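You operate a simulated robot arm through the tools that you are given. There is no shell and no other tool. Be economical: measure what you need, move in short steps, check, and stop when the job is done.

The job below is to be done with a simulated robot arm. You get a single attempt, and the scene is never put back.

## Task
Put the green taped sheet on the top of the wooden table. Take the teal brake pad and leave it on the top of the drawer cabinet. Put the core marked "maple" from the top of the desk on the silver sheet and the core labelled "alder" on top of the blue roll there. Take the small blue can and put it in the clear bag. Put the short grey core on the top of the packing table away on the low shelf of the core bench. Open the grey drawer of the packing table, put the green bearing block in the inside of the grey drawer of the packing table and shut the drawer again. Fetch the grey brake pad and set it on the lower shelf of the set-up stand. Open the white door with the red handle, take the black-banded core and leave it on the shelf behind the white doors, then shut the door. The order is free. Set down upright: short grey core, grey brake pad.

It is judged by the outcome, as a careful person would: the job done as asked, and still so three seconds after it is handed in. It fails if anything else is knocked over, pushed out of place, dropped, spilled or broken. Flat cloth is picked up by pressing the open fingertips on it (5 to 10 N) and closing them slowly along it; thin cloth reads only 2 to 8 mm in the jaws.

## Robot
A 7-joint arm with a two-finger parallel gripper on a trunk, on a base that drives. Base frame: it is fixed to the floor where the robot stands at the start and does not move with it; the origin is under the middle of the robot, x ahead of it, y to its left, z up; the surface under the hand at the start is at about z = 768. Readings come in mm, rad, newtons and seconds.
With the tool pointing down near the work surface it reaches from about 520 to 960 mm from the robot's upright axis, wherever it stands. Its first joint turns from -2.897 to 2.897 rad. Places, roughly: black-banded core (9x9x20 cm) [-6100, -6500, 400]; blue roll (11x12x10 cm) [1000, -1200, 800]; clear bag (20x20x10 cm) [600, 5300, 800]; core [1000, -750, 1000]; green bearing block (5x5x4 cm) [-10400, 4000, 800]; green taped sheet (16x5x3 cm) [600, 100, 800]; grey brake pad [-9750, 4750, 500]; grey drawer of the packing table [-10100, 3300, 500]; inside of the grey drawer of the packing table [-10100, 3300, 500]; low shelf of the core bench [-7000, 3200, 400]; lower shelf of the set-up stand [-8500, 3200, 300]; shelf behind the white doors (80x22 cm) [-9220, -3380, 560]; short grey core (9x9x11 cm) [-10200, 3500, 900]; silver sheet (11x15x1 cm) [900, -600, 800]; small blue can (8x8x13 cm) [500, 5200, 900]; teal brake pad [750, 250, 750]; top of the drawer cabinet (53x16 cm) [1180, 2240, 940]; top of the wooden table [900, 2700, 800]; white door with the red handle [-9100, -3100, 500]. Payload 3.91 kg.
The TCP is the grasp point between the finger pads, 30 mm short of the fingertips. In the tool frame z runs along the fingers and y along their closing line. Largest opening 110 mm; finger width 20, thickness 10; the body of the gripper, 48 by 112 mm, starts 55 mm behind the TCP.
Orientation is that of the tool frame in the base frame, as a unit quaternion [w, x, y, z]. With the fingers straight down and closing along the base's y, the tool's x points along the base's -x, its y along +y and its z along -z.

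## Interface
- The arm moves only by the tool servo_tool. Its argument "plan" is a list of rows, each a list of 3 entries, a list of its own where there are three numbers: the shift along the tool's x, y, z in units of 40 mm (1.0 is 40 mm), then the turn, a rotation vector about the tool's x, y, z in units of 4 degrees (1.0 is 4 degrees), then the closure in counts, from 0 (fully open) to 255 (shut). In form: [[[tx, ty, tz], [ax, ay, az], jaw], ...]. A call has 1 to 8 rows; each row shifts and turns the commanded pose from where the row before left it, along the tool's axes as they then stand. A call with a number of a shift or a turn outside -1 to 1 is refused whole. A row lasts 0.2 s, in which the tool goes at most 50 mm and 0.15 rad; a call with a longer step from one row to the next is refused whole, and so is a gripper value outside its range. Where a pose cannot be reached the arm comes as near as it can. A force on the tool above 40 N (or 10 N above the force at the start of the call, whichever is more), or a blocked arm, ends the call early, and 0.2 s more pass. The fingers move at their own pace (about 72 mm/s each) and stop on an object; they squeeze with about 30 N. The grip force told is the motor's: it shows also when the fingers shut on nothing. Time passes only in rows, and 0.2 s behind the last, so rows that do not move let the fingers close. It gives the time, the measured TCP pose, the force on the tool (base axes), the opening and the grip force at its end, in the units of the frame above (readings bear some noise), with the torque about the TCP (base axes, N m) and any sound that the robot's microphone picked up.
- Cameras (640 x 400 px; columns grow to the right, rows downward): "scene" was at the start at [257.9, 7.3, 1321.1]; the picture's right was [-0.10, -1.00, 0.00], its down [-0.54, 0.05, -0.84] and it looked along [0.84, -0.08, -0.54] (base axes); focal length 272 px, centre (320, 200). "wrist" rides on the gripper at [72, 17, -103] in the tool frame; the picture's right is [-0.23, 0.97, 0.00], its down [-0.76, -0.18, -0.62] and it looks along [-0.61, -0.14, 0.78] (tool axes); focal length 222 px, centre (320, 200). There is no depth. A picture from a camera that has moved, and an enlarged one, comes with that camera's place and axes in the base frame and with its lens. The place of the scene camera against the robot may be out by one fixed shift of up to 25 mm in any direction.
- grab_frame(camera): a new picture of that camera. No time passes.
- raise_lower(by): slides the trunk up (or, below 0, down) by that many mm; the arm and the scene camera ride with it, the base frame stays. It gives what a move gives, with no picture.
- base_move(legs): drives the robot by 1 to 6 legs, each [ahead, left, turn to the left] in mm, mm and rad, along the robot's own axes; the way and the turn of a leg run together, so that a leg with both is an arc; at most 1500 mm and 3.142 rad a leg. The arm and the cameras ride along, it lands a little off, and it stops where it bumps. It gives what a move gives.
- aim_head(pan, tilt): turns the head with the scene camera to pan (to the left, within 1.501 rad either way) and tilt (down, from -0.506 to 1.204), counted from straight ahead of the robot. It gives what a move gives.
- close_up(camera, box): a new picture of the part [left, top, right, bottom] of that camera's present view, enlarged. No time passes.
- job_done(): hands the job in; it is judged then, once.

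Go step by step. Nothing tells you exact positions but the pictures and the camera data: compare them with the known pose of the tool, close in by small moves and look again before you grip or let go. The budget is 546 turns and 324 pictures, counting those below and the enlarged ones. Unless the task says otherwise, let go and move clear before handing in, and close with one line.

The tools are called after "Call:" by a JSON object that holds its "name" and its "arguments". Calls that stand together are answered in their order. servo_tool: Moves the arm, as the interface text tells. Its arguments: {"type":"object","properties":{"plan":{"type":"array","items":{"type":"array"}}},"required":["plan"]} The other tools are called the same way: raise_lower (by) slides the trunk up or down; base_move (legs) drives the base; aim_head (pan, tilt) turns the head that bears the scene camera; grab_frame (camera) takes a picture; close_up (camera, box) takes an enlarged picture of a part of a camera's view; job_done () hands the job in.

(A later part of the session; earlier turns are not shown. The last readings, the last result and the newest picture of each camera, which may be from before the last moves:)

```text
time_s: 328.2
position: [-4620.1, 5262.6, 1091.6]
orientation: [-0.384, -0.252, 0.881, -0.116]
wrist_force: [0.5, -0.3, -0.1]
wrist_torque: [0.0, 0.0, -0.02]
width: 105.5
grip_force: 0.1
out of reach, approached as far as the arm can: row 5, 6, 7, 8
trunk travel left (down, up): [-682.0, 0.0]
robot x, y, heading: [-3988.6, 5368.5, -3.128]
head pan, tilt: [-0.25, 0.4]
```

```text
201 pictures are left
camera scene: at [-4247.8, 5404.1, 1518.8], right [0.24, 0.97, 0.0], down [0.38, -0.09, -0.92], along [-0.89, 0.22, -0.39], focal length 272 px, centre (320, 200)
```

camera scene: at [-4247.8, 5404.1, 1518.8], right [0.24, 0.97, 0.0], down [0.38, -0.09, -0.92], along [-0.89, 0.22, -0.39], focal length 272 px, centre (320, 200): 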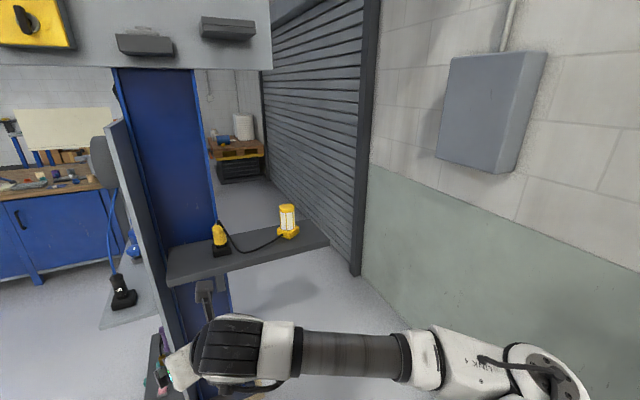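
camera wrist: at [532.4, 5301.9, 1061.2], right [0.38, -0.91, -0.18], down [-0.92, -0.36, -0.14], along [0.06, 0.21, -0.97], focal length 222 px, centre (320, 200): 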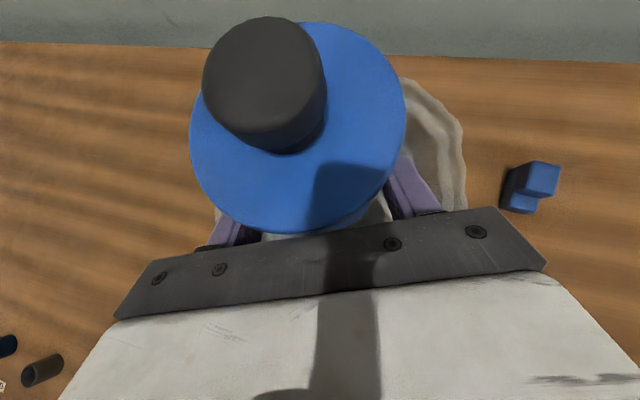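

The wrist is near a limit in this orientation. I'll return the tool to straight-down with normal yaw, so the arm can be tucked.

Call:
{"name": "servo_tool", "arguments": {"plan": [[[0, 0, 0], [0, -1, 0], 10], [[0, 0, 0], [0, -1, 0], 10], [[0, 0, 0], [0, -1, 0], 10], [[0, 0, 0], [0, -1, 0], 10], [[0, 0, 0], [0, -1, 0], 10], [[0, 0, 0], [0, -1, 0], 10], [[0, 0, 0], [0, -1, 0], 10], [[0, 0, 0], [0, -1, 0], 10]]}}

Call:
{"name": "servo_tool", "arguments": {"plan": [[[0, 0, 0], [0, -1, 0], 10], [[0, 0, 0], [0, -1, 0], 10], [[0, 0, 0], [0, -1, 0], 10], [[0, 0, 0], [0, -0.5, 0], 10], [[0, 0, 0], [0, 0, -1], 10], [[0, 0, 0], [0, 0, -1], 10], [[0, 0, 0], [0, 0, -1], 10], [[0, 0, 0], [0, 0, -1], 10]]}}

Call:
{"name": "servo_tool", "arguments": {"plan": [[[0, 0, 0], [0, 0, -1], 10], [[0, 0, 0], [0, 0, -1], 10], [[0, 0, 0], [0, 0, -1], 10], [[0, 0, 0], [0, 0, -1], 10], [[0, 0, 0], [0, 0, -1], 10], [[0, 0, 0], [0, 0, -1], 10], [[0, 0, 0], [0, 0, -1], 10], [[0, 0, 0], [0, 0, -1], 10]]}}

Call:
{"name": "servo_tool", "arguments": {"plan": [[[0, 0, 0], [0, 0, -1], 10], [[0, 0, 0], [0, 0, -1], 10], [[0, 0, 0], [0, 0, -1], 10], [[0, 0, 0], [0, 0, -1], 10], [[0, 0, 0], [0, 0, -1], 10], [[0, 0, 0], [0, 0, -1], 10], [[0, 0, 0], [0, 0, -1], 10], [[0, 0, 0], [0, 0, -1], 10]]}}

Call:
{"name": "servo_tool", "arguments": {"plan": [[[0, 0, 0], [0, 0, -1], 10], [[0, 0, 0], [0, 0, -1], 10], [[0, 0, 0], [0, 0, -1], 10], [[0, 0, 0], [0, 0, -1], 10], [[0, 0, 0], [0, 0, -1], 10], [[0, 0, 0], [0, 0, -1], 10], [[0, 0, 0], [0, 0, -1], 10], [[0, 0, 0], [0, 0, -1], 10]]}}

```text
time_s: 330.0
position: [-4618.8, 5261.9, 1091.0]
orientation: [-0.127, -0.273, 0.953, -0.041]
wrist_force: [-0.7, 0.2, 1.1]
wrist_torque: [0.01, 0.03, 0.03]
width: 105.7
grip_force: 0.1
trunk travel left (down, up): [-682.0, 0.0]
robot x, y, heading: [-3983.6, 5370.7, -3.131]
head pan, tilt: [-0.25, 0.4]
```

```text
time_s: 331.8
position: [-4619.8, 5261.2, 1090.1]
orientation: [-0.011, -0.409, 0.913, -0.006]
wrist_force: [0.2, 0.0, -0.5]
wrist_torque: [-0.01, -0.01, 0.03]
width: 105.7
grip_force: 0.2
trunk travel left (down, up): [-682.0, 0.0]
robot x, y, heading: [-3985.4, 5367.2, -3.133]
head pan, tilt: [-0.25, 0.4]
```

```text
time_s: 333.6
position: [-4618.8, 5261.4, 1090.0]
orientation: [-0.013, -0.644, 0.765, -0.002]
wrist_force: [0.1, 0.3, -1.1]
wrist_torque: [0.04, 0.02, 0.01]
width: 105.8
grip_force: 0.0
trunk travel left (down, up): [-682.0, 0.0]
robot x, y, heading: [-3986.5, 5366.9, -3.129]
head pan, tilt: [-0.25, 0.4]
```

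```text
time_s: 335.4
position: [-4619.1, 5261.2, 1091.2]
orientation: [0.013, 0.83, -0.558, -0.003]
wrist_force: [0.5, -0.1, -0.5]
wrist_torque: [0.03, -0.02, -0.01]
width: 105.7
grip_force: 0.0
trunk travel left (down, up): [-682.0, 0.0]
robot x, y, heading: [-3988.8, 5366.9, -3.13]
head pan, tilt: [-0.25, 0.4]
```

```text
time_s: 337.2
position: [-4618.4, 5261.8, 1089.7]
orientation: [0.012, 0.951, -0.308, -0.005]
wrist_force: [0.0, -0.4, 0.1]
wrist_torque: [-0.01, 0.01, 0.0]
width: 105.9
grip_force: 0.0
trunk travel left (down, up): [-682.0, 0.0]
robot x, y, heading: [-3985.6, 5367.1, -3.134]
head pan, tilt: [-0.25, 0.4]
```

Call:
{"name": "servo_tool", "arguments": {"plan": [[[0, 0, 0], [0, 0, -1], 10], [[0, 0, 0], [0, 0, -1], 10], [[0, 0, 0], [0, 0, -1], 10], [[0, 0, 0], [0, 0, -1], 10], [[0, 0, 0], [0, 0, -1], 10], [[0, 0, 0], [0, 0, -1], 10], [[0, 0, 0], [0, 0, -1], 10], [[0, 0, 0], [0, 0, -1], 10]]}}

Call:
{"name": "servo_tool", "arguments": {"plan": [[[0.5, 0.7, -0.5], [0, 0, -1], 10], [[0.5, 0.7, -0.5], [0, 0, 0], 10], [[0.5, 0.7, -0.5], [0, 0, 0], 10], [[0.5, 0.7, -0.5], [0, 0, 0], 10]]}}

Call:
{"name": "grab_frame", "arguments": {"camera": "scene"}}

```text
time_s: 339.0
position: [-4618.9, 5261.7, 1090.8]
orientation: [0.01, 0.999, -0.033, -0.009]
wrist_force: [-0.1, 0.4, 1.2]
wrist_torque: [0.02, 0.01, 0.0]
width: 105.7
grip_force: 0.1
trunk travel left (down, up): [-682.0, 0.0]
robot x, y, heading: [-3988.3, 5372.5, -3.134]
head pan, tilt: [-0.25, 0.4]
```

```text
time_s: 340.0
position: [-4539.0, 5149.2, 1172.1]
orientation: [0.01, 1.0, 0.001, -0.008]
wrist_force: [-0.6, -0.6, 0.2]
wrist_torque: [0.05, -0.01, 0.0]
width: 105.7
grip_force: 0.0
trunk travel left (down, up): [-682.0, 0.0]
robot x, y, heading: [-3985.0, 5365.0, -3.13]
head pan, tilt: [-0.25, 0.4]
```

```text
200 pictures are left
camera scene: at [-4247.2, 5404.1, 1519.0], right [0.24, 0.97, 0.0], down [0.38, -0.09, -0.92], along [-0.9, 0.22, -0.39], focal length 272 px, centre (320, 200)
```

scene: 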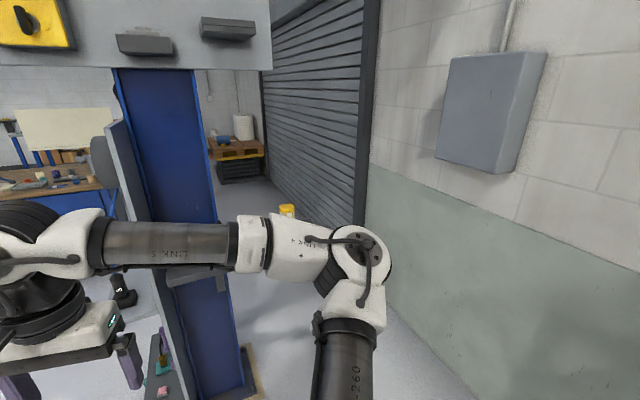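

The arm is compactly tucked now. I'll ease to the right-hand side and check the gap before passing.

Call:
{"name": "base_move", "arguments": {"legs": [[350, -300, 0], [250, -275, 0]]}}

Call:
{"name": "aim_head", "arguments": {"pan": 0.3, "tilt": 0.4}}

Call:
{"name": "grab_frame", "arguments": {"camera": "scene"}}

Call:
{"name": "aim_head", "arguments": {"pan": -0.5, "tilt": 0.45}}

Call:
{"name": "grab_frame", "arguments": {"camera": "scene"}}

```text
time_s: 345.2
position: [-5146.8, 5715.2, 1171.6]
orientation: [0.011, 1.0, 0.001, -0.008]
wrist_force: [0.1, 0.0, -0.3]
wrist_torque: [-0.03, 0.0, 0.02]
width: 105.6
grip_force: 0.1
trunk travel left (down, up): [-682.0, 0.0]
robot x, y, heading: [-4596.6, 5934.0, -3.134]
head pan, tilt: [-0.25, 0.4]
```

```text
time_s: 346.2
position: [-5147.3, 5715.0, 1171.5]
orientation: [0.011, 1.0, 0.001, -0.008]
wrist_force: [-0.4, -0.1, -0.3]
wrist_torque: [0.0, -0.02, 0.0]
width: 105.6
grip_force: 0.0
trunk travel left (down, up): [-682.0, 0.0]
robot x, y, heading: [-4595.2, 5932.6, -3.133]
head pan, tilt: [0.3, 0.4]
```

```text
199 pictures are left
camera scene: at [-4853.5, 5920.1, 1518.9], right [-0.3, 0.95, 0.0], down [0.37, 0.12, -0.92], along [-0.88, -0.28, -0.39], focal length 272 px, centre (320, 200)
```

scene: 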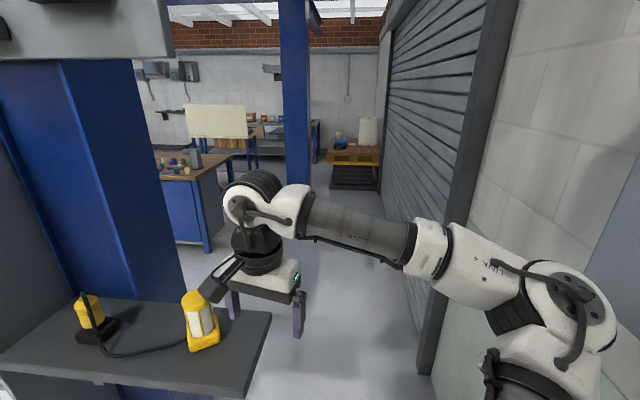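

```text
time_s: 347.3
position: [-5148.2, 5714.0, 1171.4]
orientation: [0.01, 1.0, 0.001, -0.009]
wrist_force: [0.5, 0.1, -0.4]
wrist_torque: [0.0, -0.05, 0.01]
width: 105.7
grip_force: 0.1
trunk travel left (down, up): [-682.0, 0.0]
robot x, y, heading: [-4596.6, 5935.4, -3.128]
head pan, tilt: [-0.499, 0.45]
```

```text
198 pictures are left
camera scene: at [-4846.4, 5991.4, 1514.2], right [0.47, 0.88, 0.0], down [0.38, -0.2, -0.9], along [-0.8, 0.42, -0.44], focal length 272 px, centre (320, 200)
```

scene: 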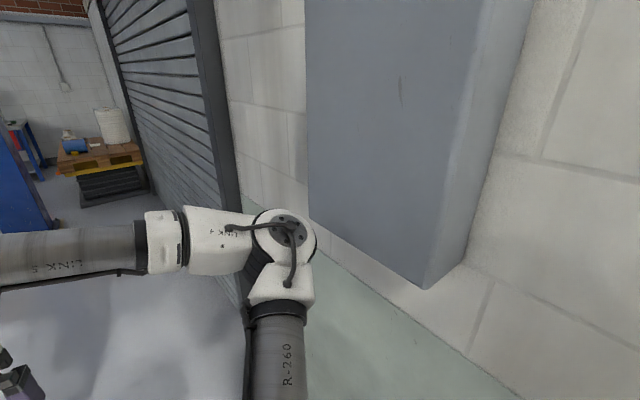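

The gap is adequate: shelf end at y≈5620, wall box at ≈6240. Drive through steadily, bearing left after the pillar.

Call:
{"name": "base_move", "arguments": {"legs": [[750, 20, 0], [500, 130, 0], [400, 150, 0]]}}

Call:
{"name": "aim_head", "arguments": {"pan": 0.3, "tilt": 0.3}}

Call:
{"name": "grab_frame", "arguments": {"camera": "scene"}}

Call:
{"name": "aim_head", "arguments": {"pan": 1.1, "tilt": 0.3}}

Call:
{"name": "grab_frame", "arguments": {"camera": "scene"}}

```text
time_s: 356.2
position: [-6794.2, 5397.8, 1170.8]
orientation: [0.009, 1.0, 0.002, -0.008]
wrist_force: [0.3, -0.1, 0.8]
wrist_torque: [0.02, 0.01, 0.01]
width: 105.4
grip_force: 0.0
trunk travel left (down, up): [-682.0, 0.0]
robot x, y, heading: [-6234.5, 5617.7, -3.129]
head pan, tilt: [-0.499, 0.45]
```

```text
time_s: 357.4
position: [-6792.8, 5397.6, 1170.6]
orientation: [0.011, 1.0, 0.002, -0.009]
wrist_force: [-0.4, -0.9, 0.6]
wrist_torque: [0.02, -0.01, -0.01]
width: 105.7
grip_force: 0.1
trunk travel left (down, up): [-682.0, 0.0]
robot x, y, heading: [-6238.6, 5617.4, -3.127]
head pan, tilt: [0.3, 0.3]
```

```text
197 pictures are left
camera scene: at [-6499.0, 5602.2, 1528.2], right [-0.31, 0.95, 0.0], down [0.28, 0.09, -0.96], along [-0.91, -0.29, -0.3], focal length 272 px, centre (320, 200)
```

scene: 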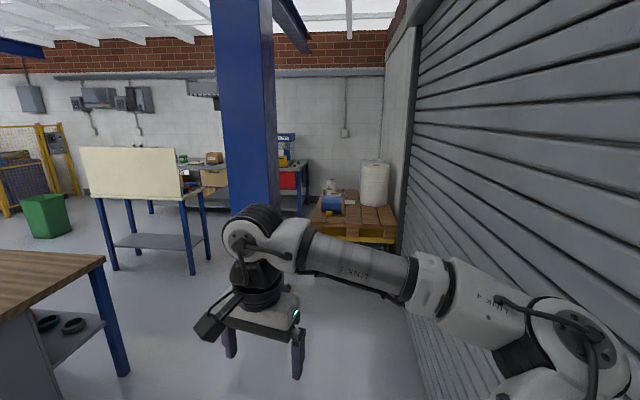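

```text
time_s: 358.5
position: [-6792.6, 5397.5, 1171.9]
orientation: [0.01, 1.0, 0.003, -0.008]
wrist_force: [0.3, 0.5, -0.4]
wrist_torque: [0.03, 0.01, -0.03]
width: 105.8
grip_force: 0.1
trunk travel left (down, up): [-682.0, 0.0]
robot x, y, heading: [-6240.2, 5618.1, -3.129]
head pan, tilt: [1.1, 0.3]
```

```text
196 pictures are left
camera scene: at [-6451.6, 5547.1, 1528.2], right [-0.9, 0.44, 0.0], down [0.13, 0.26, -0.96], along [-0.42, -0.86, -0.3], focal length 272 px, centre (320, 200)
```

scene: 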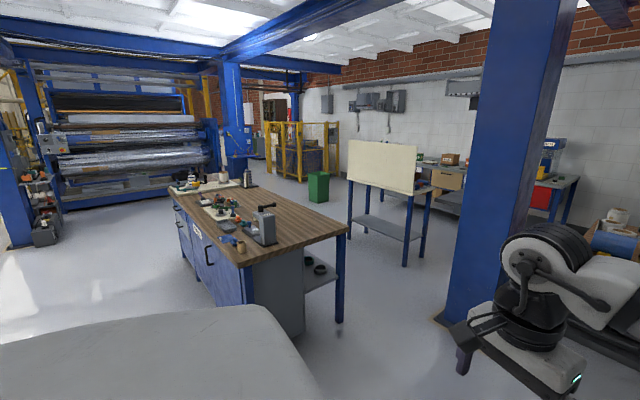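

Now past the gap. I see the core bench (its low shelf opens on the far side), the set-up stand with the cream board, and the packing table along the far wall. Drive on between pillar 2 and the shutter.

Call:
{"name": "base_move", "arguments": {"legs": [[1400, 430, 0], [1100, 120, 0]]}}

Call:
{"name": "aim_head", "arguments": {"pan": 0.0, "tilt": 0.4}}

Call:
{"name": "grab_frame", "arguments": {"camera": "scene"}}

Call:
{"name": "aim_head", "arguments": {"pan": 0.9, "tilt": 0.4}}

Call:
{"name": "grab_frame", "arguments": {"camera": "scene"}}

```text
time_s: 369.3
position: [-8920.3, 4802.4, 1173.7]
orientation: [0.01, 1.0, 0.018, -0.01]
wrist_force: [0.7, 1.0, 0.7]
wrist_torque: [-0.01, 0.08, -0.04]
width: 106.0
grip_force: 0.2
trunk travel left (down, up): [-682.0, 0.0]
robot x, y, heading: [-8380.8, 5040.5, -3.093]
head pan, tilt: [1.1, 0.3]
stopped in leg 2: the robot was blocked; the commanded pose is now the measured one
```

```text
time_s: 370.6
position: [-8922.4, 4802.1, 1171.2]
orientation: [0.01, 1.0, 0.017, -0.008]
wrist_force: [0.6, 0.1, -0.8]
wrist_torque: [0.0, -0.01, 0.01]
width: 105.8
grip_force: 0.0
trunk travel left (down, up): [-682.0, 0.0]
robot x, y, heading: [-8380.7, 5040.9, -3.096]
head pan, tilt: [0.0, 0.4]
```

```text
195 pictures are left
camera scene: at [-8640.4, 5043.8, 1518.9], right [-0.05, 1.0, 0.0], down [0.39, 0.02, -0.92], along [-0.92, -0.04, -0.39], focal length 272 px, centre (320, 200)
```

scene: 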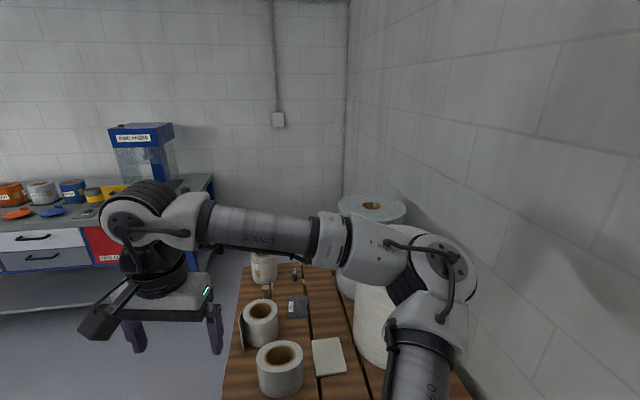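

```text
time_s: 371.8
position: [-8923.8, 4801.8, 1171.2]
orientation: [0.009, 1.0, 0.018, -0.007]
wrist_force: [-0.7, 0.1, -0.3]
wrist_torque: [0.02, 0.01, -0.02]
width: 105.8
grip_force: 0.1
trunk travel left (down, up): [-682.0, 0.0]
robot x, y, heading: [-8382.2, 5041.3, -3.099]
head pan, tilt: [0.901, 0.4]
```

```text
194 pictures are left
camera scene: at [-8602.2, 4973.0, 1518.9], right [-0.81, 0.59, 0.0], down [0.23, 0.32, -0.92], along [-0.54, -0.75, -0.39], focal length 272 px, centre (320, 200)
```

scene: 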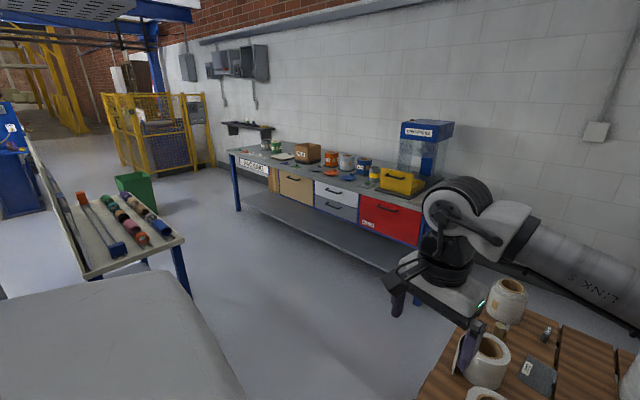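

I touched the pallet's front edge; back off 200 mm and inspect the pallet's contents.

Call:
{"name": "base_move", "arguments": {"legs": [[-200, 0, 0]]}}

Call:
{"name": "aim_head", "arguments": {"pan": 0.15, "tilt": 0.5}}

Call:
{"name": "grab_frame", "arguments": {"camera": "scene"}}

Call:
{"name": "close_up", "arguments": {"camera": "scene", "box": [180, 150, 400, 340]}}

```text
time_s: 373.4
position: [-8721.6, 4808.6, 1171.6]
orientation: [0.01, 1.0, 0.02, -0.007]
wrist_force: [0.3, -0.5, -0.8]
wrist_torque: [-0.02, 0.01, 0.0]
width: 105.7
grip_force: 0.0
trunk travel left (down, up): [-682.0, 0.0]
robot x, y, heading: [-8179.4, 5048.2, -3.097]
head pan, tilt: [0.901, 0.4]
```

```text
time_s: 374.5
position: [-8723.1, 4808.3, 1170.3]
orientation: [0.009, 1.0, 0.019, -0.008]
wrist_force: [-0.2, -0.6, 0.5]
wrist_torque: [0.01, 0.03, 0.02]
width: 105.9
grip_force: 0.0
trunk travel left (down, up): [-682.0, 0.0]
robot x, y, heading: [-8179.0, 5050.0, -3.092]
head pan, tilt: [0.15, 0.499]
```

```text
193 pictures are left
camera scene: at [-8437.4, 5039.1, 1509.8], right [-0.2, 0.98, 0.0], down [0.47, 0.09, -0.88], along [-0.86, -0.17, -0.48], focal length 272 px, centre (320, 200)
```

scene: 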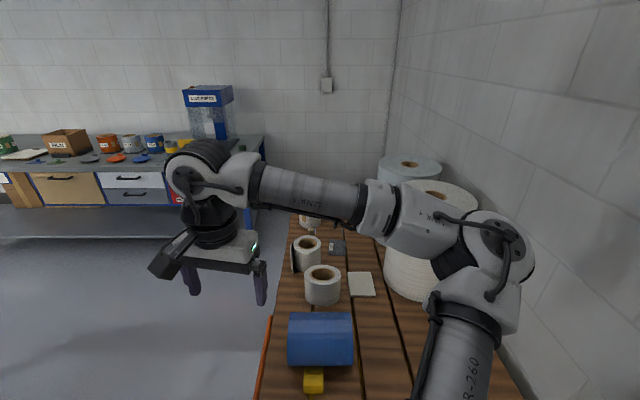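

```text
2.11 times, centred on (290, 245) of scene
camera zoom: at [-8437.4, 5039.1, 1509.8], right [-0.2, 0.98, 0.0], down [0.47, 0.09, -0.88], along [-0.86, -0.17, -0.48], focal length 573 px, centre (383, 105)
```

zoom: 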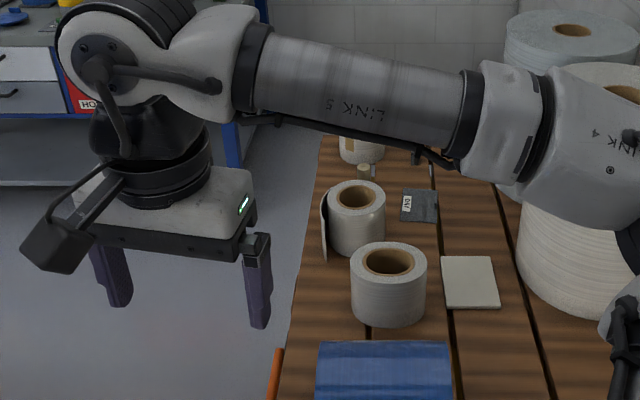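

Call:
{"name": "close_up", "arguments": {"camera": "scene", "box": [270, 200, 390, 320]}}

```text
3.33 times, centred on (330, 260) of scene
camera zoom: at [-8437.4, 5039.1, 1509.8], right [-0.2, 0.98, 0.0], down [0.47, 0.09, -0.88], along [-0.86, -0.17, -0.48], focal length 908 px, centre (287, 0)
```

zoom: 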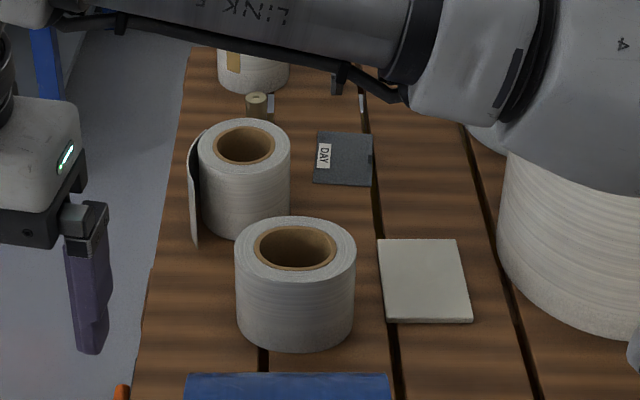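

I can't see the brake pad from here and need to know the gap between pillar and pallet. Back off and survey the passage.

Call:
{"name": "base_move", "arguments": {"legs": [[-700, 0, 0]]}}

Call:
{"name": "aim_head", "arguments": {"pan": 0.55, "tilt": 0.5}}

Call:
{"name": "grab_frame", "arguments": {"camera": "scene"}}

Call:
{"name": "aim_head", "arguments": {"pan": 1.15, "tilt": 0.5}}

Call:
{"name": "grab_frame", "arguments": {"camera": "scene"}}

```text
time_s: 378.3
position: [-8024.6, 4843.5, 1171.2]
orientation: [0.01, 1.0, 0.017, -0.008]
wrist_force: [-0.2, -0.2, 0.4]
wrist_torque: [0.02, -0.01, -0.01]
width: 105.6
grip_force: 0.1
trunk travel left (down, up): [-682.0, 0.0]
robot x, y, heading: [-7478.1, 5083.5, -3.098]
head pan, tilt: [0.15, 0.499]
```

```text
time_s: 379.2
position: [-8024.9, 4843.9, 1171.0]
orientation: [0.009, 1.0, 0.018, -0.007]
wrist_force: [-0.1, 0.4, -0.2]
wrist_torque: [-0.02, 0.0, 0.01]
width: 105.5
grip_force: 0.0
trunk travel left (down, up): [-682.0, 0.0]
robot x, y, heading: [-7477.1, 5080.7, -3.098]
head pan, tilt: [0.55, 0.499]
```

```text
190 pictures are left
camera scene: at [-7724.7, 5039.6, 1509.8], right [-0.56, 0.83, 0.0], down [0.4, 0.27, -0.88], along [-0.73, -0.49, -0.48], focal length 272 px, centre (320, 200)
```

scene: 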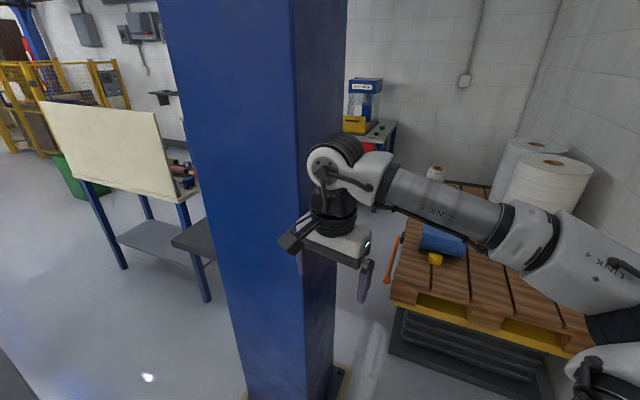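

```text
time_s: 380.2
position: [-8025.3, 4843.4, 1171.3]
orientation: [0.01, 1.0, 0.018, -0.008]
wrist_force: [0.6, -0.8, 0.0]
wrist_torque: [0.01, -0.02, 0.02]
width: 105.8
grip_force: 0.0
trunk travel left (down, up): [-682.0, 0.0]
robot x, y, heading: [-7480.2, 5082.1, -3.1]
head pan, tilt: [1.15, 0.499]
```

```text
189 pictures are left
camera scene: at [-7682.8, 5006.0, 1509.8], right [-0.93, 0.37, 0.0], down [0.18, 0.45, -0.88], along [-0.32, -0.82, -0.48], focal length 272 px, centre (320, 200)
```

scene: 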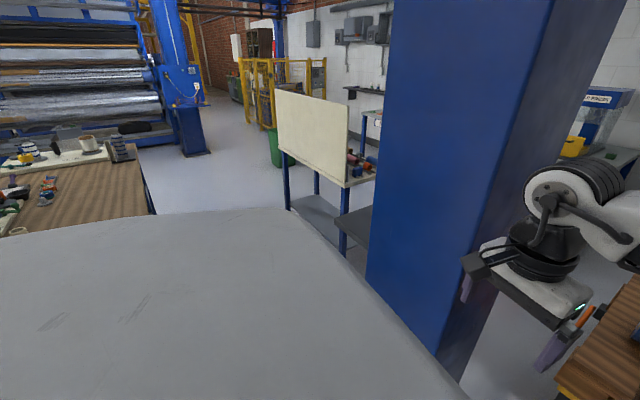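

Measurements: pillar 2 almost touches the pallet line, so I must go round its left side: between core bench and pillar (≈750 mm), then between pillar and set-up stand (≈650 mm). I'll first raise and centre the arm.

Call:
{"name": "servo_tool", "arguments": {"plan": [[[0, -0.7, -0.7], [0, 0, 0], 10], [[0, -0.7, -0.7], [0, 0, 0], 10], [[0, -0.7, -0.7], [0, 0, 0], 10], [[0, -0.7, -0.7], [0, 0, 0], 10], [[0, -0.7, -0.7], [0, 0, 0], 10], [[0, 0, -0.7], [0, 0, 0], 10], [[0, 0, -0.7], [0, 0, 0], 10]]}}

Call:
{"name": "base_move", "arguments": {"legs": [[0, 0, 1.53]]}}

Call:
{"name": "aim_head", "arguments": {"pan": -0.1, "tilt": 0.5}}

Call:
{"name": "grab_frame", "arguments": {"camera": "scene"}}

```text
time_s: 381.8
position: [-8026.5, 4987.3, 1364.5]
orientation: [0.011, 1.0, 0.018, -0.008]
wrist_force: [0.4, 0.8, -0.1]
wrist_torque: [0.04, 0.01, 0.0]
width: 105.8
grip_force: 0.1
trunk travel left (down, up): [-682.0, 0.0]
robot x, y, heading: [-7478.1, 5084.7, -3.094]
head pan, tilt: [1.15, 0.499]
```

```text
time_s: 386.0
position: [-7409.9, 4530.0, 1363.4]
orientation: [0.013, 0.711, 0.703, 0.001]
wrist_force: [-0.3, -0.4, 0.2]
wrist_torque: [0.03, 0.0, -0.02]
width: 105.8
grip_force: 0.0
trunk travel left (down, up): [-682.0, 0.0]
robot x, y, heading: [-7479.2, 5083.3, -1.572]
head pan, tilt: [1.15, 0.499]
```

```text
time_s: 387.4
position: [-7408.7, 4530.3, 1363.5]
orientation: [0.012, 0.71, 0.704, 0.002]
wrist_force: [0.7, 0.8, -0.1]
wrist_torque: [-0.03, 0.0, -0.01]
width: 105.5
grip_force: 0.1
trunk travel left (down, up): [-682.0, 0.0]
robot x, y, heading: [-7482.4, 5081.1, -1.57]
head pan, tilt: [-0.099, 0.499]
```

```text
188 pictures are left
camera scene: at [-7488.4, 4837.8, 1509.8], right [-1.0, 0.1, 0.0], down [0.05, 0.48, -0.88], along [-0.09, -0.87, -0.48], focal length 272 px, centre (320, 200)
```

scene: 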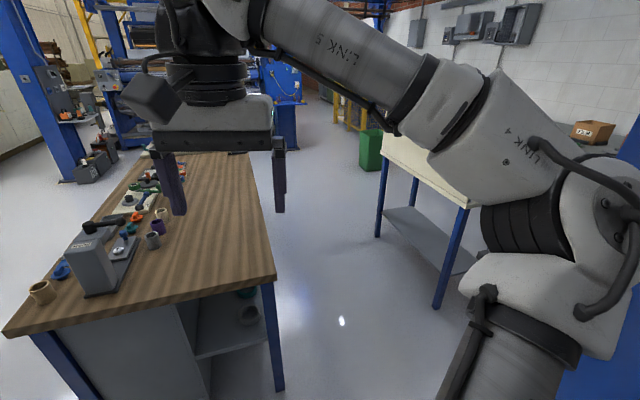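

The elbow sticks out to the right toward the pillar; tuck the hand left again (staying high), then check.

Call:
{"name": "servo_tool", "arguments": {"plan": [[[0, 0.9, 0], [0, 0, 0], 10], [[0, 0.9, 0], [0, 0, 0], 10], [[0, 0.9, 0], [0, 0, 0], 10], [[0, 0.9, 0], [0, 0, 0], 10], [[0, 0.9, 0], [0, 0, 0], 10], [[0, 0.9, 0], [0, 0, 0], 10]]}}

Call:
{"name": "grab_frame", "arguments": {"camera": "scene"}}

```text
time_s: 388.9
position: [-7194.5, 4530.4, 1355.9]
orientation: [0.014, 0.71, 0.704, 0.002]
wrist_force: [-0.3, -0.7, 0.0]
wrist_torque: [-0.01, -0.01, -0.02]
width: 105.8
grip_force: 0.0
out of reach, approached as far as the arm can: row 3, 5
trunk travel left (down, up): [-682.0, 0.0]
robot x, y, heading: [-7479.4, 5080.7, -1.57]
head pan, tilt: [-0.099, 0.499]
```

```text
187 pictures are left
camera scene: at [-7487.5, 4837.8, 1509.8], right [-1.0, 0.1, 0.0], down [0.05, 0.48, -0.88], along [-0.09, -0.87, -0.48], focal length 272 px, centre (320, 200)
```

scene: 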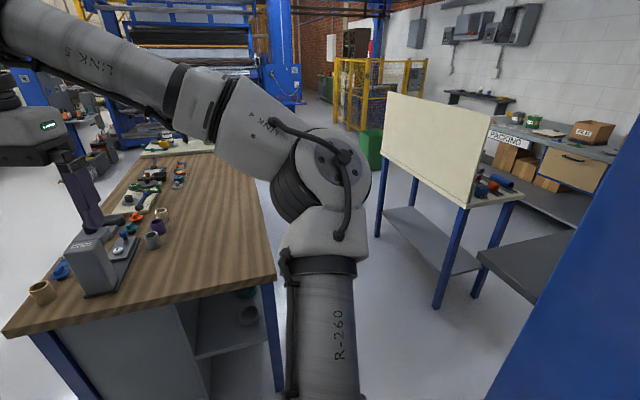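

The elbow is now central. A side shelf on pillar 2 blocks the stand–pillar gap, so I'll instead go down the aisle between bench and stand and round the stand's far end.

Call:
{"name": "base_move", "arguments": {"legs": [[0, -260, 0], [1500, 0, 0], [1450, 0, 0]]}}

Call:
{"name": "aim_head", "arguments": {"pan": -0.9, "tilt": 0.45}}

Call:
{"name": "grab_frame", "arguments": {"camera": "scene"}}

```text
time_s: 405.3
position: [-7473.6, 1577.4, 1355.4]
orientation: [0.014, 0.716, 0.698, 0.003]
wrist_force: [0.1, 0.0, 0.3]
wrist_torque: [-0.03, -0.01, 0.01]
width: 105.8
grip_force: 0.1
trunk travel left (down, up): [-682.0, 0.0]
robot x, y, heading: [-7750.1, 2131.3, -1.589]
head pan, tilt: [-0.099, 0.499]
```

```text
time_s: 406.4
position: [-7474.5, 1577.9, 1356.1]
orientation: [0.015, 0.716, 0.698, 0.003]
wrist_force: [-0.8, -0.4, -0.4]
wrist_torque: [-0.01, -0.04, 0.0]
width: 105.7
grip_force: 0.0
trunk travel left (down, up): [-682.0, 0.0]
robot x, y, heading: [-7749.5, 2130.0, -1.588]
head pan, tilt: [-0.901, 0.45]
```

```text
186 pictures are left
camera scene: at [-7825.0, 1923.8, 1514.2], right [-0.61, 0.79, 0.0], down [0.34, 0.27, -0.9], along [-0.71, -0.55, -0.44], focal length 272 px, centre (320, 200)
```

scene: 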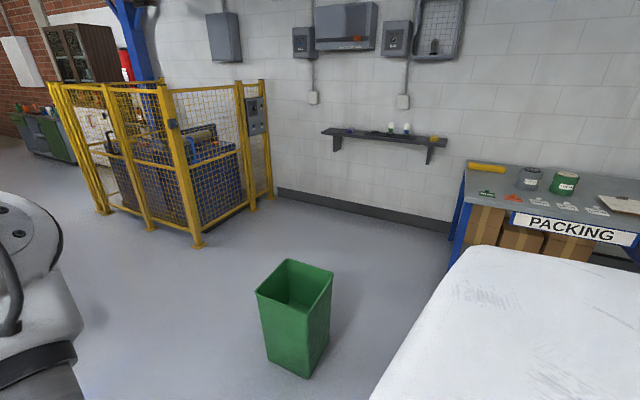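

Plenty of room between the stand's end and the green bin. Turn right and drive into the aisle in front of the packing table.

Call:
{"name": "base_move", "arguments": {"legs": [[0, 0, -1.5], [1350, 0, 0]]}}

Call:
{"name": "aim_head", "arguments": {"pan": -0.6, "tilt": 0.5}}

Call:
{"name": "grab_frame", "arguments": {"camera": "scene"}}

Call:
{"name": "aim_head", "arguments": {"pan": -1.4, "tilt": 0.4}}

Call:
{"name": "grab_frame", "arguments": {"camera": "scene"}}

```text
time_s: 416.9
position: [-9625.1, 1763.5, 1355.9]
orientation: [0.012, 1.0, 0.02, -0.008]
wrist_force: [0.3, 0.2, 0.1]
wrist_torque: [0.03, 0.04, 0.01]
width: 105.5
grip_force: 0.0
trunk travel left (down, up): [-682.0, 0.0]
robot x, y, heading: [-9086.4, 2073.0, -3.089]
head pan, tilt: [-0.901, 0.45]
```

```text
time_s: 417.7
position: [-9623.1, 1764.2, 1355.5]
orientation: [0.012, 1.0, 0.019, -0.007]
wrist_force: [0.7, -0.1, 0.6]
wrist_torque: [0.04, 0.01, -0.02]
width: 106.0
grip_force: 0.0
trunk travel left (down, up): [-682.0, 0.0]
robot x, y, heading: [-9084.2, 2074.2, -3.091]
head pan, tilt: [-0.6, 0.499]
```

```text
185 pictures are left
camera scene: at [-9334.4, 2129.7, 1509.8], right [0.52, 0.85, 0.0], down [0.41, -0.25, -0.88], along [-0.75, 0.46, -0.48], focal length 272 px, centre (320, 200)
```

scene: 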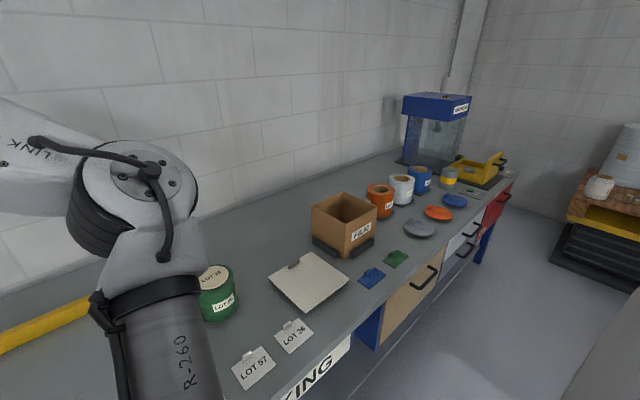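

```text
time_s: 418.9
position: [-9622.8, 1765.1, 1355.1]
orientation: [0.012, 1.0, 0.019, -0.008]
wrist_force: [0.5, 0.3, -0.1]
wrist_torque: [-0.01, 0.02, 0.0]
width: 106.0
grip_force: 0.2
trunk travel left (down, up): [-682.0, 0.0]
robot x, y, heading: [-9086.9, 2076.1, -3.091]
head pan, tilt: [-1.4, 0.4]
```

```text
184 pictures are left
camera scene: at [-9277.2, 2172.4, 1518.9], right [0.98, 0.22, 0.0], down [0.09, -0.38, -0.92], along [-0.2, 0.9, -0.39], focal length 272 px, centre (320, 200)
```

scene: 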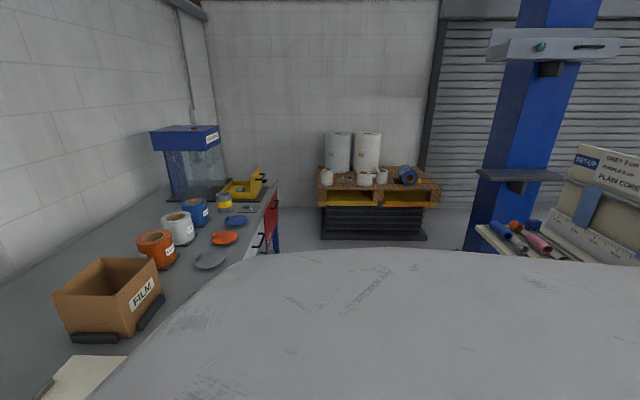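

I see the packing table: orange, grey-white, blue and yellow short cores in a row, drawers on the front. I'll square up to the table and slide along to the grey core near (-10220,3190).

Call:
{"name": "base_move", "arguments": {"legs": [[0, 0, 0.17], [0, -1250, 0]]}}

Call:
{"name": "aim_head", "arguments": {"pan": -0.2, "tilt": 0.6}}

Call:
{"name": "grab_frame", "arguments": {"camera": "scene"}}

```text
time_s: 429.5
position: [-9836.1, 2892.0, 1355.4]
orientation: [0.013, 0.994, 0.109, -0.007]
wrist_force: [-0.5, -0.8, -0.5]
wrist_torque: [-0.02, 0.02, 0.03]
width: 105.8
grip_force: 0.0
trunk travel left (down, up): [-682.0, 0.0]
robot x, y, heading: [-9364.5, 3295.1, -2.915]
head pan, tilt: [-1.4, 0.4]
```

```text
time_s: 430.9
position: [-9837.1, 2891.9, 1356.2]
orientation: [0.014, 0.994, 0.108, -0.006]
wrist_force: [0.0, 0.4, -0.6]
wrist_torque: [0.0, -0.02, -0.06]
width: 105.5
grip_force: 0.1
trunk travel left (down, up): [-682.0, 0.0]
robot x, y, heading: [-9362.9, 3291.6, -2.912]
head pan, tilt: [-0.201, 0.6]
```

```text
183 pictures are left
camera scene: at [-9617.4, 3267.9, 1500.7], right [-0.03, 1.0, 0.0], down [0.56, 0.01, -0.83], along [-0.82, -0.02, -0.56], focal length 272 px, centre (320, 200)
```

scene: 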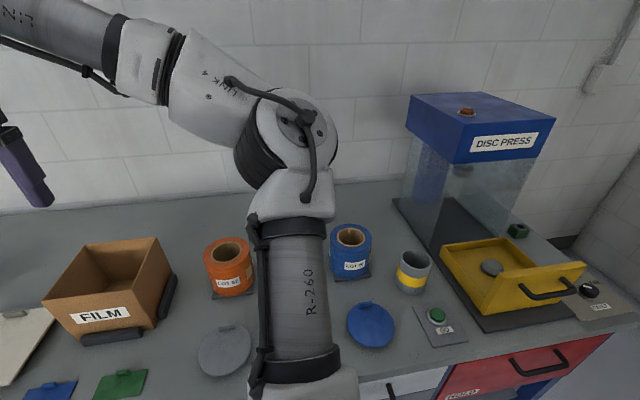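

I see the short grey core with a yellow band near (-10212,3550) and the green bearing block at about (-10460,4040) beyond the disc press. Zoom in.

Call:
{"name": "close_up", "arguments": {"camera": "scene", "box": [310, 200, 470, 320]}}

Call:
{"name": "close_up", "arguments": {"camera": "scene", "box": [460, 190, 640, 330]}}

```text
3.33 times, centred on (390, 260) of scene
camera zoom: at [-9617.4, 3267.9, 1500.7], right [-0.03, 1.0, 0.0], down [0.56, 0.01, -0.83], along [-0.82, -0.02, -0.56], focal length 908 px, centre (87, 0)
```

zoom: 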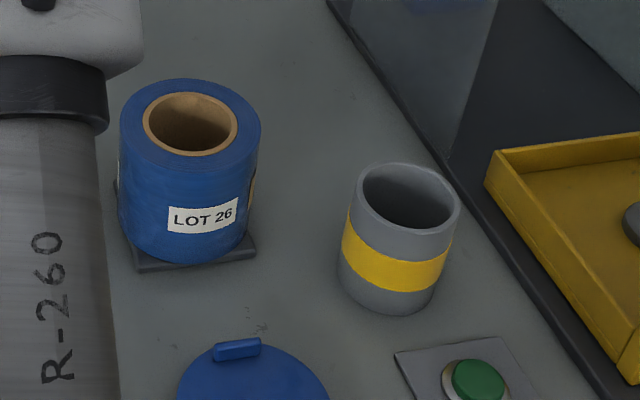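

```text
2.86 times, centred on (550, 260) of scene
camera zoom: at [-9617.4, 3267.9, 1500.7], right [-0.03, 1.0, 0.0], down [0.56, 0.01, -0.83], along [-0.82, -0.02, -0.56], focal length 778 px, centre (-337, 29)
```

zoom: 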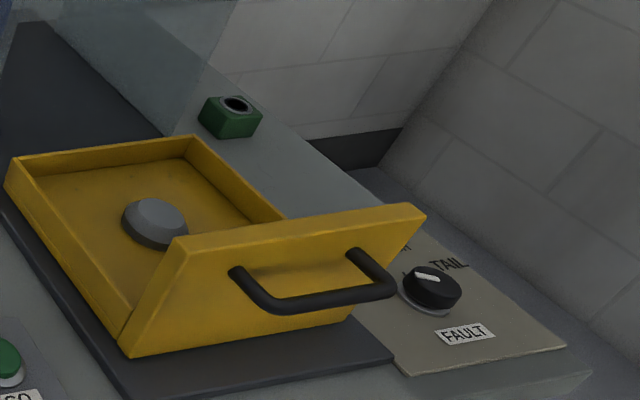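

The grey core and block are identified. Now the drawers: lower the trunk some and look at the front of the table.

Call:
{"name": "raise_lower", "arguments": {"by": -350}}

Call:
{"name": "aim_head", "arguments": {"pan": -0.25, "tilt": 0.75}}

Call:
{"name": "grab_frame", "arguments": {"camera": "scene"}}

```text
time_s: 434.3
position: [-9837.7, 2891.5, 1006.0]
orientation: [0.012, 0.994, 0.108, -0.007]
wrist_force: [0.9, -0.1, -0.1]
wrist_torque: [-0.02, -0.03, -0.01]
width: 105.9
grip_force: 0.0
trunk travel left (down, up): [-332.0, 350.0]
robot x, y, heading: [-9362.2, 3290.9, -2.917]
head pan, tilt: [-0.201, 0.6]
```

```text
time_s: 435.0
position: [-9837.0, 2891.1, 1007.0]
orientation: [0.013, 0.994, 0.109, -0.006]
wrist_force: [-0.3, 0.1, 0.0]
wrist_torque: [-0.02, 0.02, 0.03]
width: 105.7
grip_force: 0.0
trunk travel left (down, up): [-332.0, 350.0]
robot x, y, heading: [-9361.2, 3290.7, -2.916]
head pan, tilt: [-0.25, 0.75]
```

```text
180 pictures are left
camera scene: at [-9611.9, 3272.1, 1137.8], right [0.02, 1.0, 0.0], down [0.68, -0.01, -0.73], along [-0.73, 0.02, -0.68], focal length 272 px, centre (320, 200)
```

scene: 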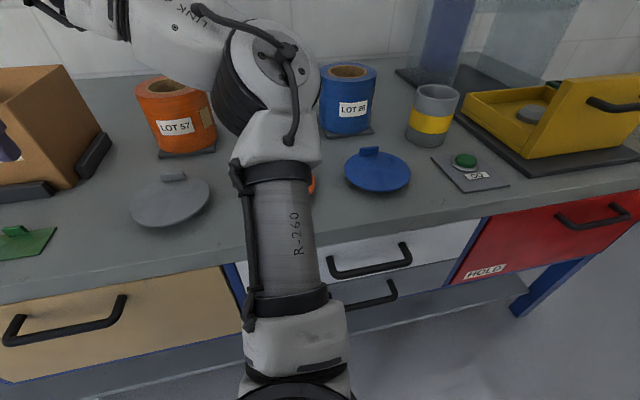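

The grey drawer is the lower of the middle pair; its handle is near (-9870,3370,620). I'll back off a bit, retract the arm and turn the tool to grip the handle bar from the front.

Call:
{"name": "base_move", "arguments": {"legs": [[-190, 0, 0], [0, -120, 0]]}}

Call:
{"name": "servo_tool", "arguments": {"plan": [[[0, -0.9, 0], [0, 0, 1], 10], [[0.3, -0.9, 0], [0, 0, 1], 10], [[0.4, -0.8, 0], [0, 0, 1], 10], [[0.5, -0.7, 0], [0, 0, 1], 10], [[0.5, -0.6, 0], [0, 0, 1], 10], [[0.4, -0.4, 0], [0, 0, 1], 10], [[0, 0, 0], [0, 0, 1], 10], [[0, 0, 0], [0, 0, 1], 10]]}}

Call:
{"name": "servo_tool", "arguments": {"plan": [[[0, 0, 0], [0, 0, 1], 10], [[0, 0, 0], [0, 0, 1], 10], [[0, 0, 0], [0, 0, 1], 10], [[0, 0, 0], [0, 0, 1], 10], [[0, 0, 0], [0, 0, 1], 10], [[0, 0, 0], [0, 0, 1], 10], [[0, 0, 0], [0, 0, 1], 10], [[0, 0, 0], [0, 0, 1], 10]]}}

Call:
{"name": "servo_tool", "arguments": {"plan": [[[0, 0, 0], [0, 0, 1], 10], [[0, 0, 0], [0, 0, 1], 10], [[0, 0, 0], [0, 0, 1], 10], [[0, 0, 0], [0, 0, 1], 10], [[0, 0, 0], [0, 0, 1], 10], [[0, 0, 0], [0, 0, 1], 10]]}}

Call:
{"name": "grab_frame", "arguments": {"camera": "scene"}}

```text
time_s: 437.7
position: [-9676.2, 3051.2, 1006.1]
orientation: [0.012, 0.994, 0.108, -0.007]
wrist_force: [-0.4, -0.2, 0.4]
wrist_torque: [0.03, -0.01, -0.01]
width: 105.7
grip_force: 0.1
trunk travel left (down, up): [-332.0, 350.0]
robot x, y, heading: [-9204.6, 3449.8, -2.916]
head pan, tilt: [-0.25, 0.75]
```

```text
time_s: 439.5
position: [-9605.5, 3221.4, 999.7]
orientation: [0.013, 0.985, -0.171, -0.002]
wrist_force: [0.6, -0.2, -0.1]
wrist_torque: [0.02, 0.01, 0.01]
width: 105.4
grip_force: 0.0
trunk travel left (down, up): [-332.0, 350.0]
robot x, y, heading: [-9200.9, 3451.5, -2.914]
head pan, tilt: [-0.25, 0.75]
```

```text
time_s: 441.3
position: [-9604.1, 3221.2, 999.9]
orientation: [0.014, 0.9, -0.435, 0.002]
wrist_force: [0.9, 0.5, 0.2]
wrist_torque: [-0.03, -0.01, -0.01]
width: 105.7
grip_force: 0.0
trunk travel left (down, up): [-332.0, 350.0]
robot x, y, heading: [-9202.3, 3450.2, -2.918]
head pan, tilt: [-0.25, 0.75]
```

```text
time_s: 442.7
position: [-9604.8, 3221.2, 1000.0]
orientation: [0.014, 0.789, -0.614, 0.004]
wrist_force: [0.6, -0.7, -0.3]
wrist_torque: [0.02, 0.03, -0.01]
width: 105.7
grip_force: 0.0
trunk travel left (down, up): [-332.0, 350.0]
robot x, y, heading: [-9204.4, 3451.0, -2.911]
head pan, tilt: [-0.25, 0.75]
```

```text
179 pictures are left
camera scene: at [-9451.2, 3431.1, 1137.8], right [0.02, 1.0, 0.0], down [0.68, -0.02, -0.73], along [-0.73, 0.02, -0.68], focal length 272 px, centre (320, 200)
```

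scene: 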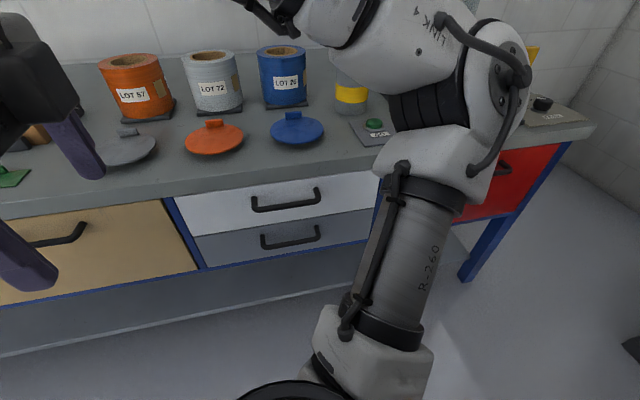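

Clear view now: the grey drawer's handle is at about (-9880,3380,600). Tilt the tool forward with the jaws closing vertically.

Call:
{"name": "servo_tool", "arguments": {"plan": [[[0, 0, 0], [-1, 0, 0], 10], [[0, 0, 0], [-1, 0, 0], 10], [[0, 0, 0], [-1, 0, 0], 10], [[0, 0, 0], [-1, 0, 0], 10], [[0, 0, 0], [-1, 0, 0], 10], [[0, 0, 0], [-1, 0, 0], 10], [[0, 0, 0], [-1, 0, 0], 10], [[0, 0, 0], [-1, 0, 0], 10]]}}

Call:
{"name": "servo_tool", "arguments": {"plan": [[[0, 0, 0], [-1, 0, 0], 10], [[0, 0, 0], [-1, 0, 0], 10], [[0, 0, 0], [-1, 0, 0], 10], [[0, 0, 0], [-1, 0, 0], 10], [[0, 0, 0], [-1, 0, 0], 10], [[0, 0, 0], [-1, 0, 0], 10]]}}

Call:
{"name": "raise_lower", "arguments": {"by": -200}}

Call:
{"name": "grab_frame", "arguments": {"camera": "scene"}}

Call:
{"name": "grab_frame", "arguments": {"camera": "wrist"}}

```text
time_s: 444.5
position: [-9604.3, 3222.1, 1000.7]
orientation: [0.231, 0.756, -0.59, -0.164]
wrist_force: [0.5, 0.1, -0.7]
wrist_torque: [-0.02, 0.04, -0.01]
width: 105.6
grip_force: 0.0
trunk travel left (down, up): [-332.0, 350.0]
robot x, y, heading: [-9201.7, 3452.4, -2.91]
head pan, tilt: [-0.25, 0.75]
```

```text
time_s: 445.9
position: [-9611.5, 3226.5, 998.4]
orientation: [0.384, 0.691, -0.543, -0.284]
wrist_force: [0.0, 0.6, -0.2]
wrist_torque: [-0.02, 0.03, -0.01]
width: 105.6
grip_force: 0.0
out of reach, approached as far as the arm can: row 4, 6
trunk travel left (down, up): [-332.0, 350.0]
robot x, y, heading: [-9203.4, 3452.5, -2.914]
head pan, tilt: [-0.25, 0.75]
```

```text
time_s: 448.1
position: [-9610.6, 3226.2, 797.5]
orientation: [0.383, 0.692, -0.543, -0.284]
wrist_force: [0.2, 0.2, -0.1]
wrist_torque: [0.0, -0.02, 0.02]
width: 106.1
grip_force: 0.1
trunk travel left (down, up): [-132.0, 550.0]
robot x, y, heading: [-9199.8, 3450.9, -2.915]
head pan, tilt: [-0.25, 0.75]
```

```text
178 pictures are left
camera scene: at [-9451.2, 3431.1, 937.9], right [0.02, 1.0, 0.0], down [0.68, -0.02, -0.73], along [-0.73, 0.02, -0.68], focal length 272 px, centre (320, 200)
```

scene: 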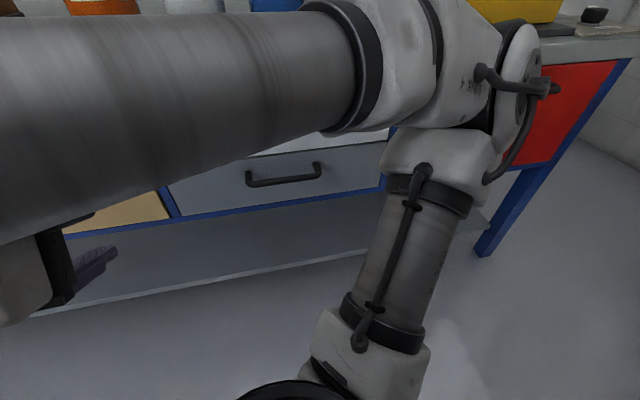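

```text
177 pictures are left
camera wrist: at [-9518.7, 3176.9, 869.0], right [-0.58, 0.11, 0.81], down [0.41, 0.9, 0.17], along [-0.71, 0.43, -0.56], focal length 222 px, centre (320, 200)
```

wrist: 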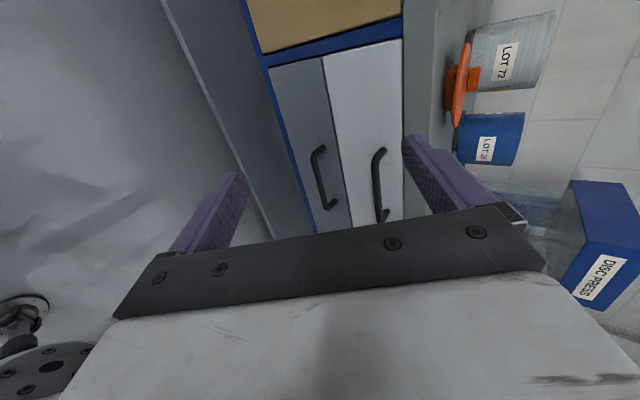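

From both cameras the grey handle bar runs y 3270–3417 at x≈-9876, z≈597. I'll extend forward at this height first and watch the elbow.

Call:
{"name": "servo_tool", "arguments": {"plan": [[[-0.724, 0.288, 0.566], [0, 0, 0], 170], [[-0.724, 0.288, 0.566], [0, 0, 0], 170], [[-0.724, 0.288, 0.566], [0, 0, 0], 170], [[-0.724, 0.288, 0.566], [0, 0, 0], 170], [[-0.724, 0.288, 0.566], [0, 0, 0], 170]]}}

Call:
{"name": "grab_frame", "arguments": {"camera": "scene"}}

Call:
{"name": "grab_frame", "arguments": {"camera": "wrist"}}

```text
time_s: 449.3
position: [-9771.0, 3334.6, 779.5]
orientation: [0.384, 0.691, -0.542, -0.285]
wrist_force: [0.1, -0.2, 0.4]
wrist_torque: [0.01, -0.04, 0.0]
width: 36.6
grip_force: 0.1
trunk travel left (down, up): [-132.0, 550.0]
robot x, y, heading: [-9202.9, 3449.6, -2.914]
head pan, tilt: [-0.25, 0.75]
```

```text
176 pictures are left
camera scene: at [-9451.2, 3431.0, 937.8], right [0.02, 1.0, 0.0], down [0.68, -0.02, -0.73], along [-0.73, 0.02, -0.68], focal length 272 px, centre (320, 200)
```

scene: 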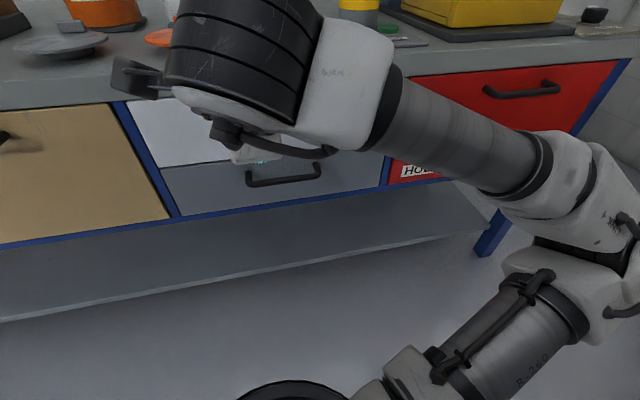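

```text
175 pictures are left
camera wrist: at [-9677.6, 3285.3, 851.7], right [-0.58, 0.11, 0.81], down [0.41, 0.9, 0.17], along [-0.71, 0.43, -0.56], focal length 222 px, centre (320, 200)
```

wrist: 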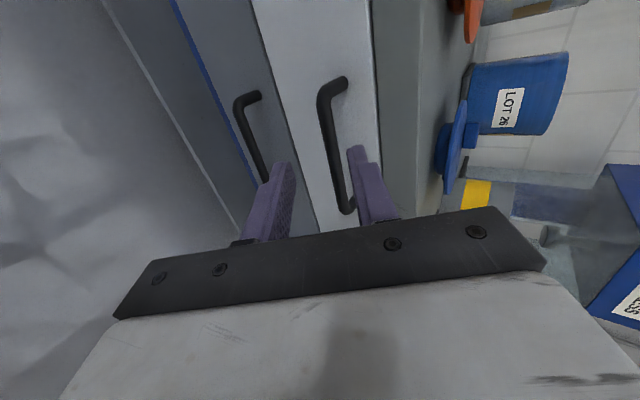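

Triangulated: grey bar at x≈-9861, z≈606, centre y≈3338. The elbow is free on the right. Lower the trunk 130 mm.

Call:
{"name": "raise_lower", "arguments": {"by": -130}}

Call:
{"name": "grab_frame", "arguments": {"camera": "wrist"}}

Call:
{"name": "grab_frame", "arguments": {"camera": "scene"}}

```text
time_s: 451.1
position: [-9767.1, 3334.6, 719.3]
orientation: [0.385, 0.69, -0.542, -0.286]
wrist_force: [-0.5, -0.3, 0.6]
wrist_torque: [0.0, -0.02, -0.02]
width: 36.6
grip_force: 0.2
trunk travel left (down, up): [-67.0, 616.0]
robot x, y, heading: [-9197.3, 3452.0, -2.917]
head pan, tilt: [-0.25, 0.75]
stopped: the arm was blocked; the commanded pose is now the measured one
```

```text
174 pictures are left
camera wrist: at [-9674.2, 3285.6, 791.4], right [-0.57, 0.11, 0.81], down [0.41, 0.9, 0.17], along [-0.71, 0.43, -0.56], focal length 222 px, centre (320, 200)
```

wrist: 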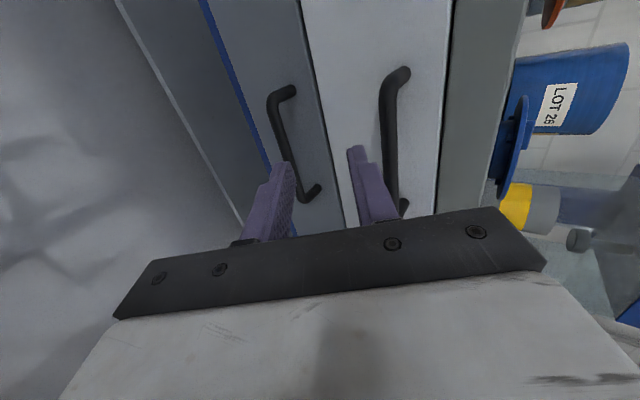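

```text
173 pictures are left
camera scene: at [-9447.5, 3431.7, 875.8], right [0.02, 1.0, 0.0], down [0.68, -0.02, -0.74], along [-0.74, 0.02, -0.68], focal length 272 px, centre (320, 200)
```

scene: 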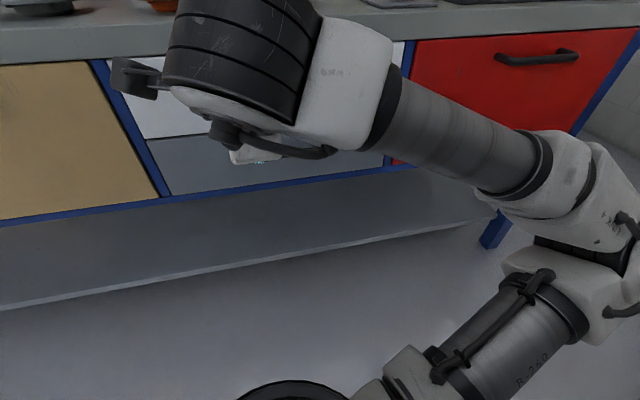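

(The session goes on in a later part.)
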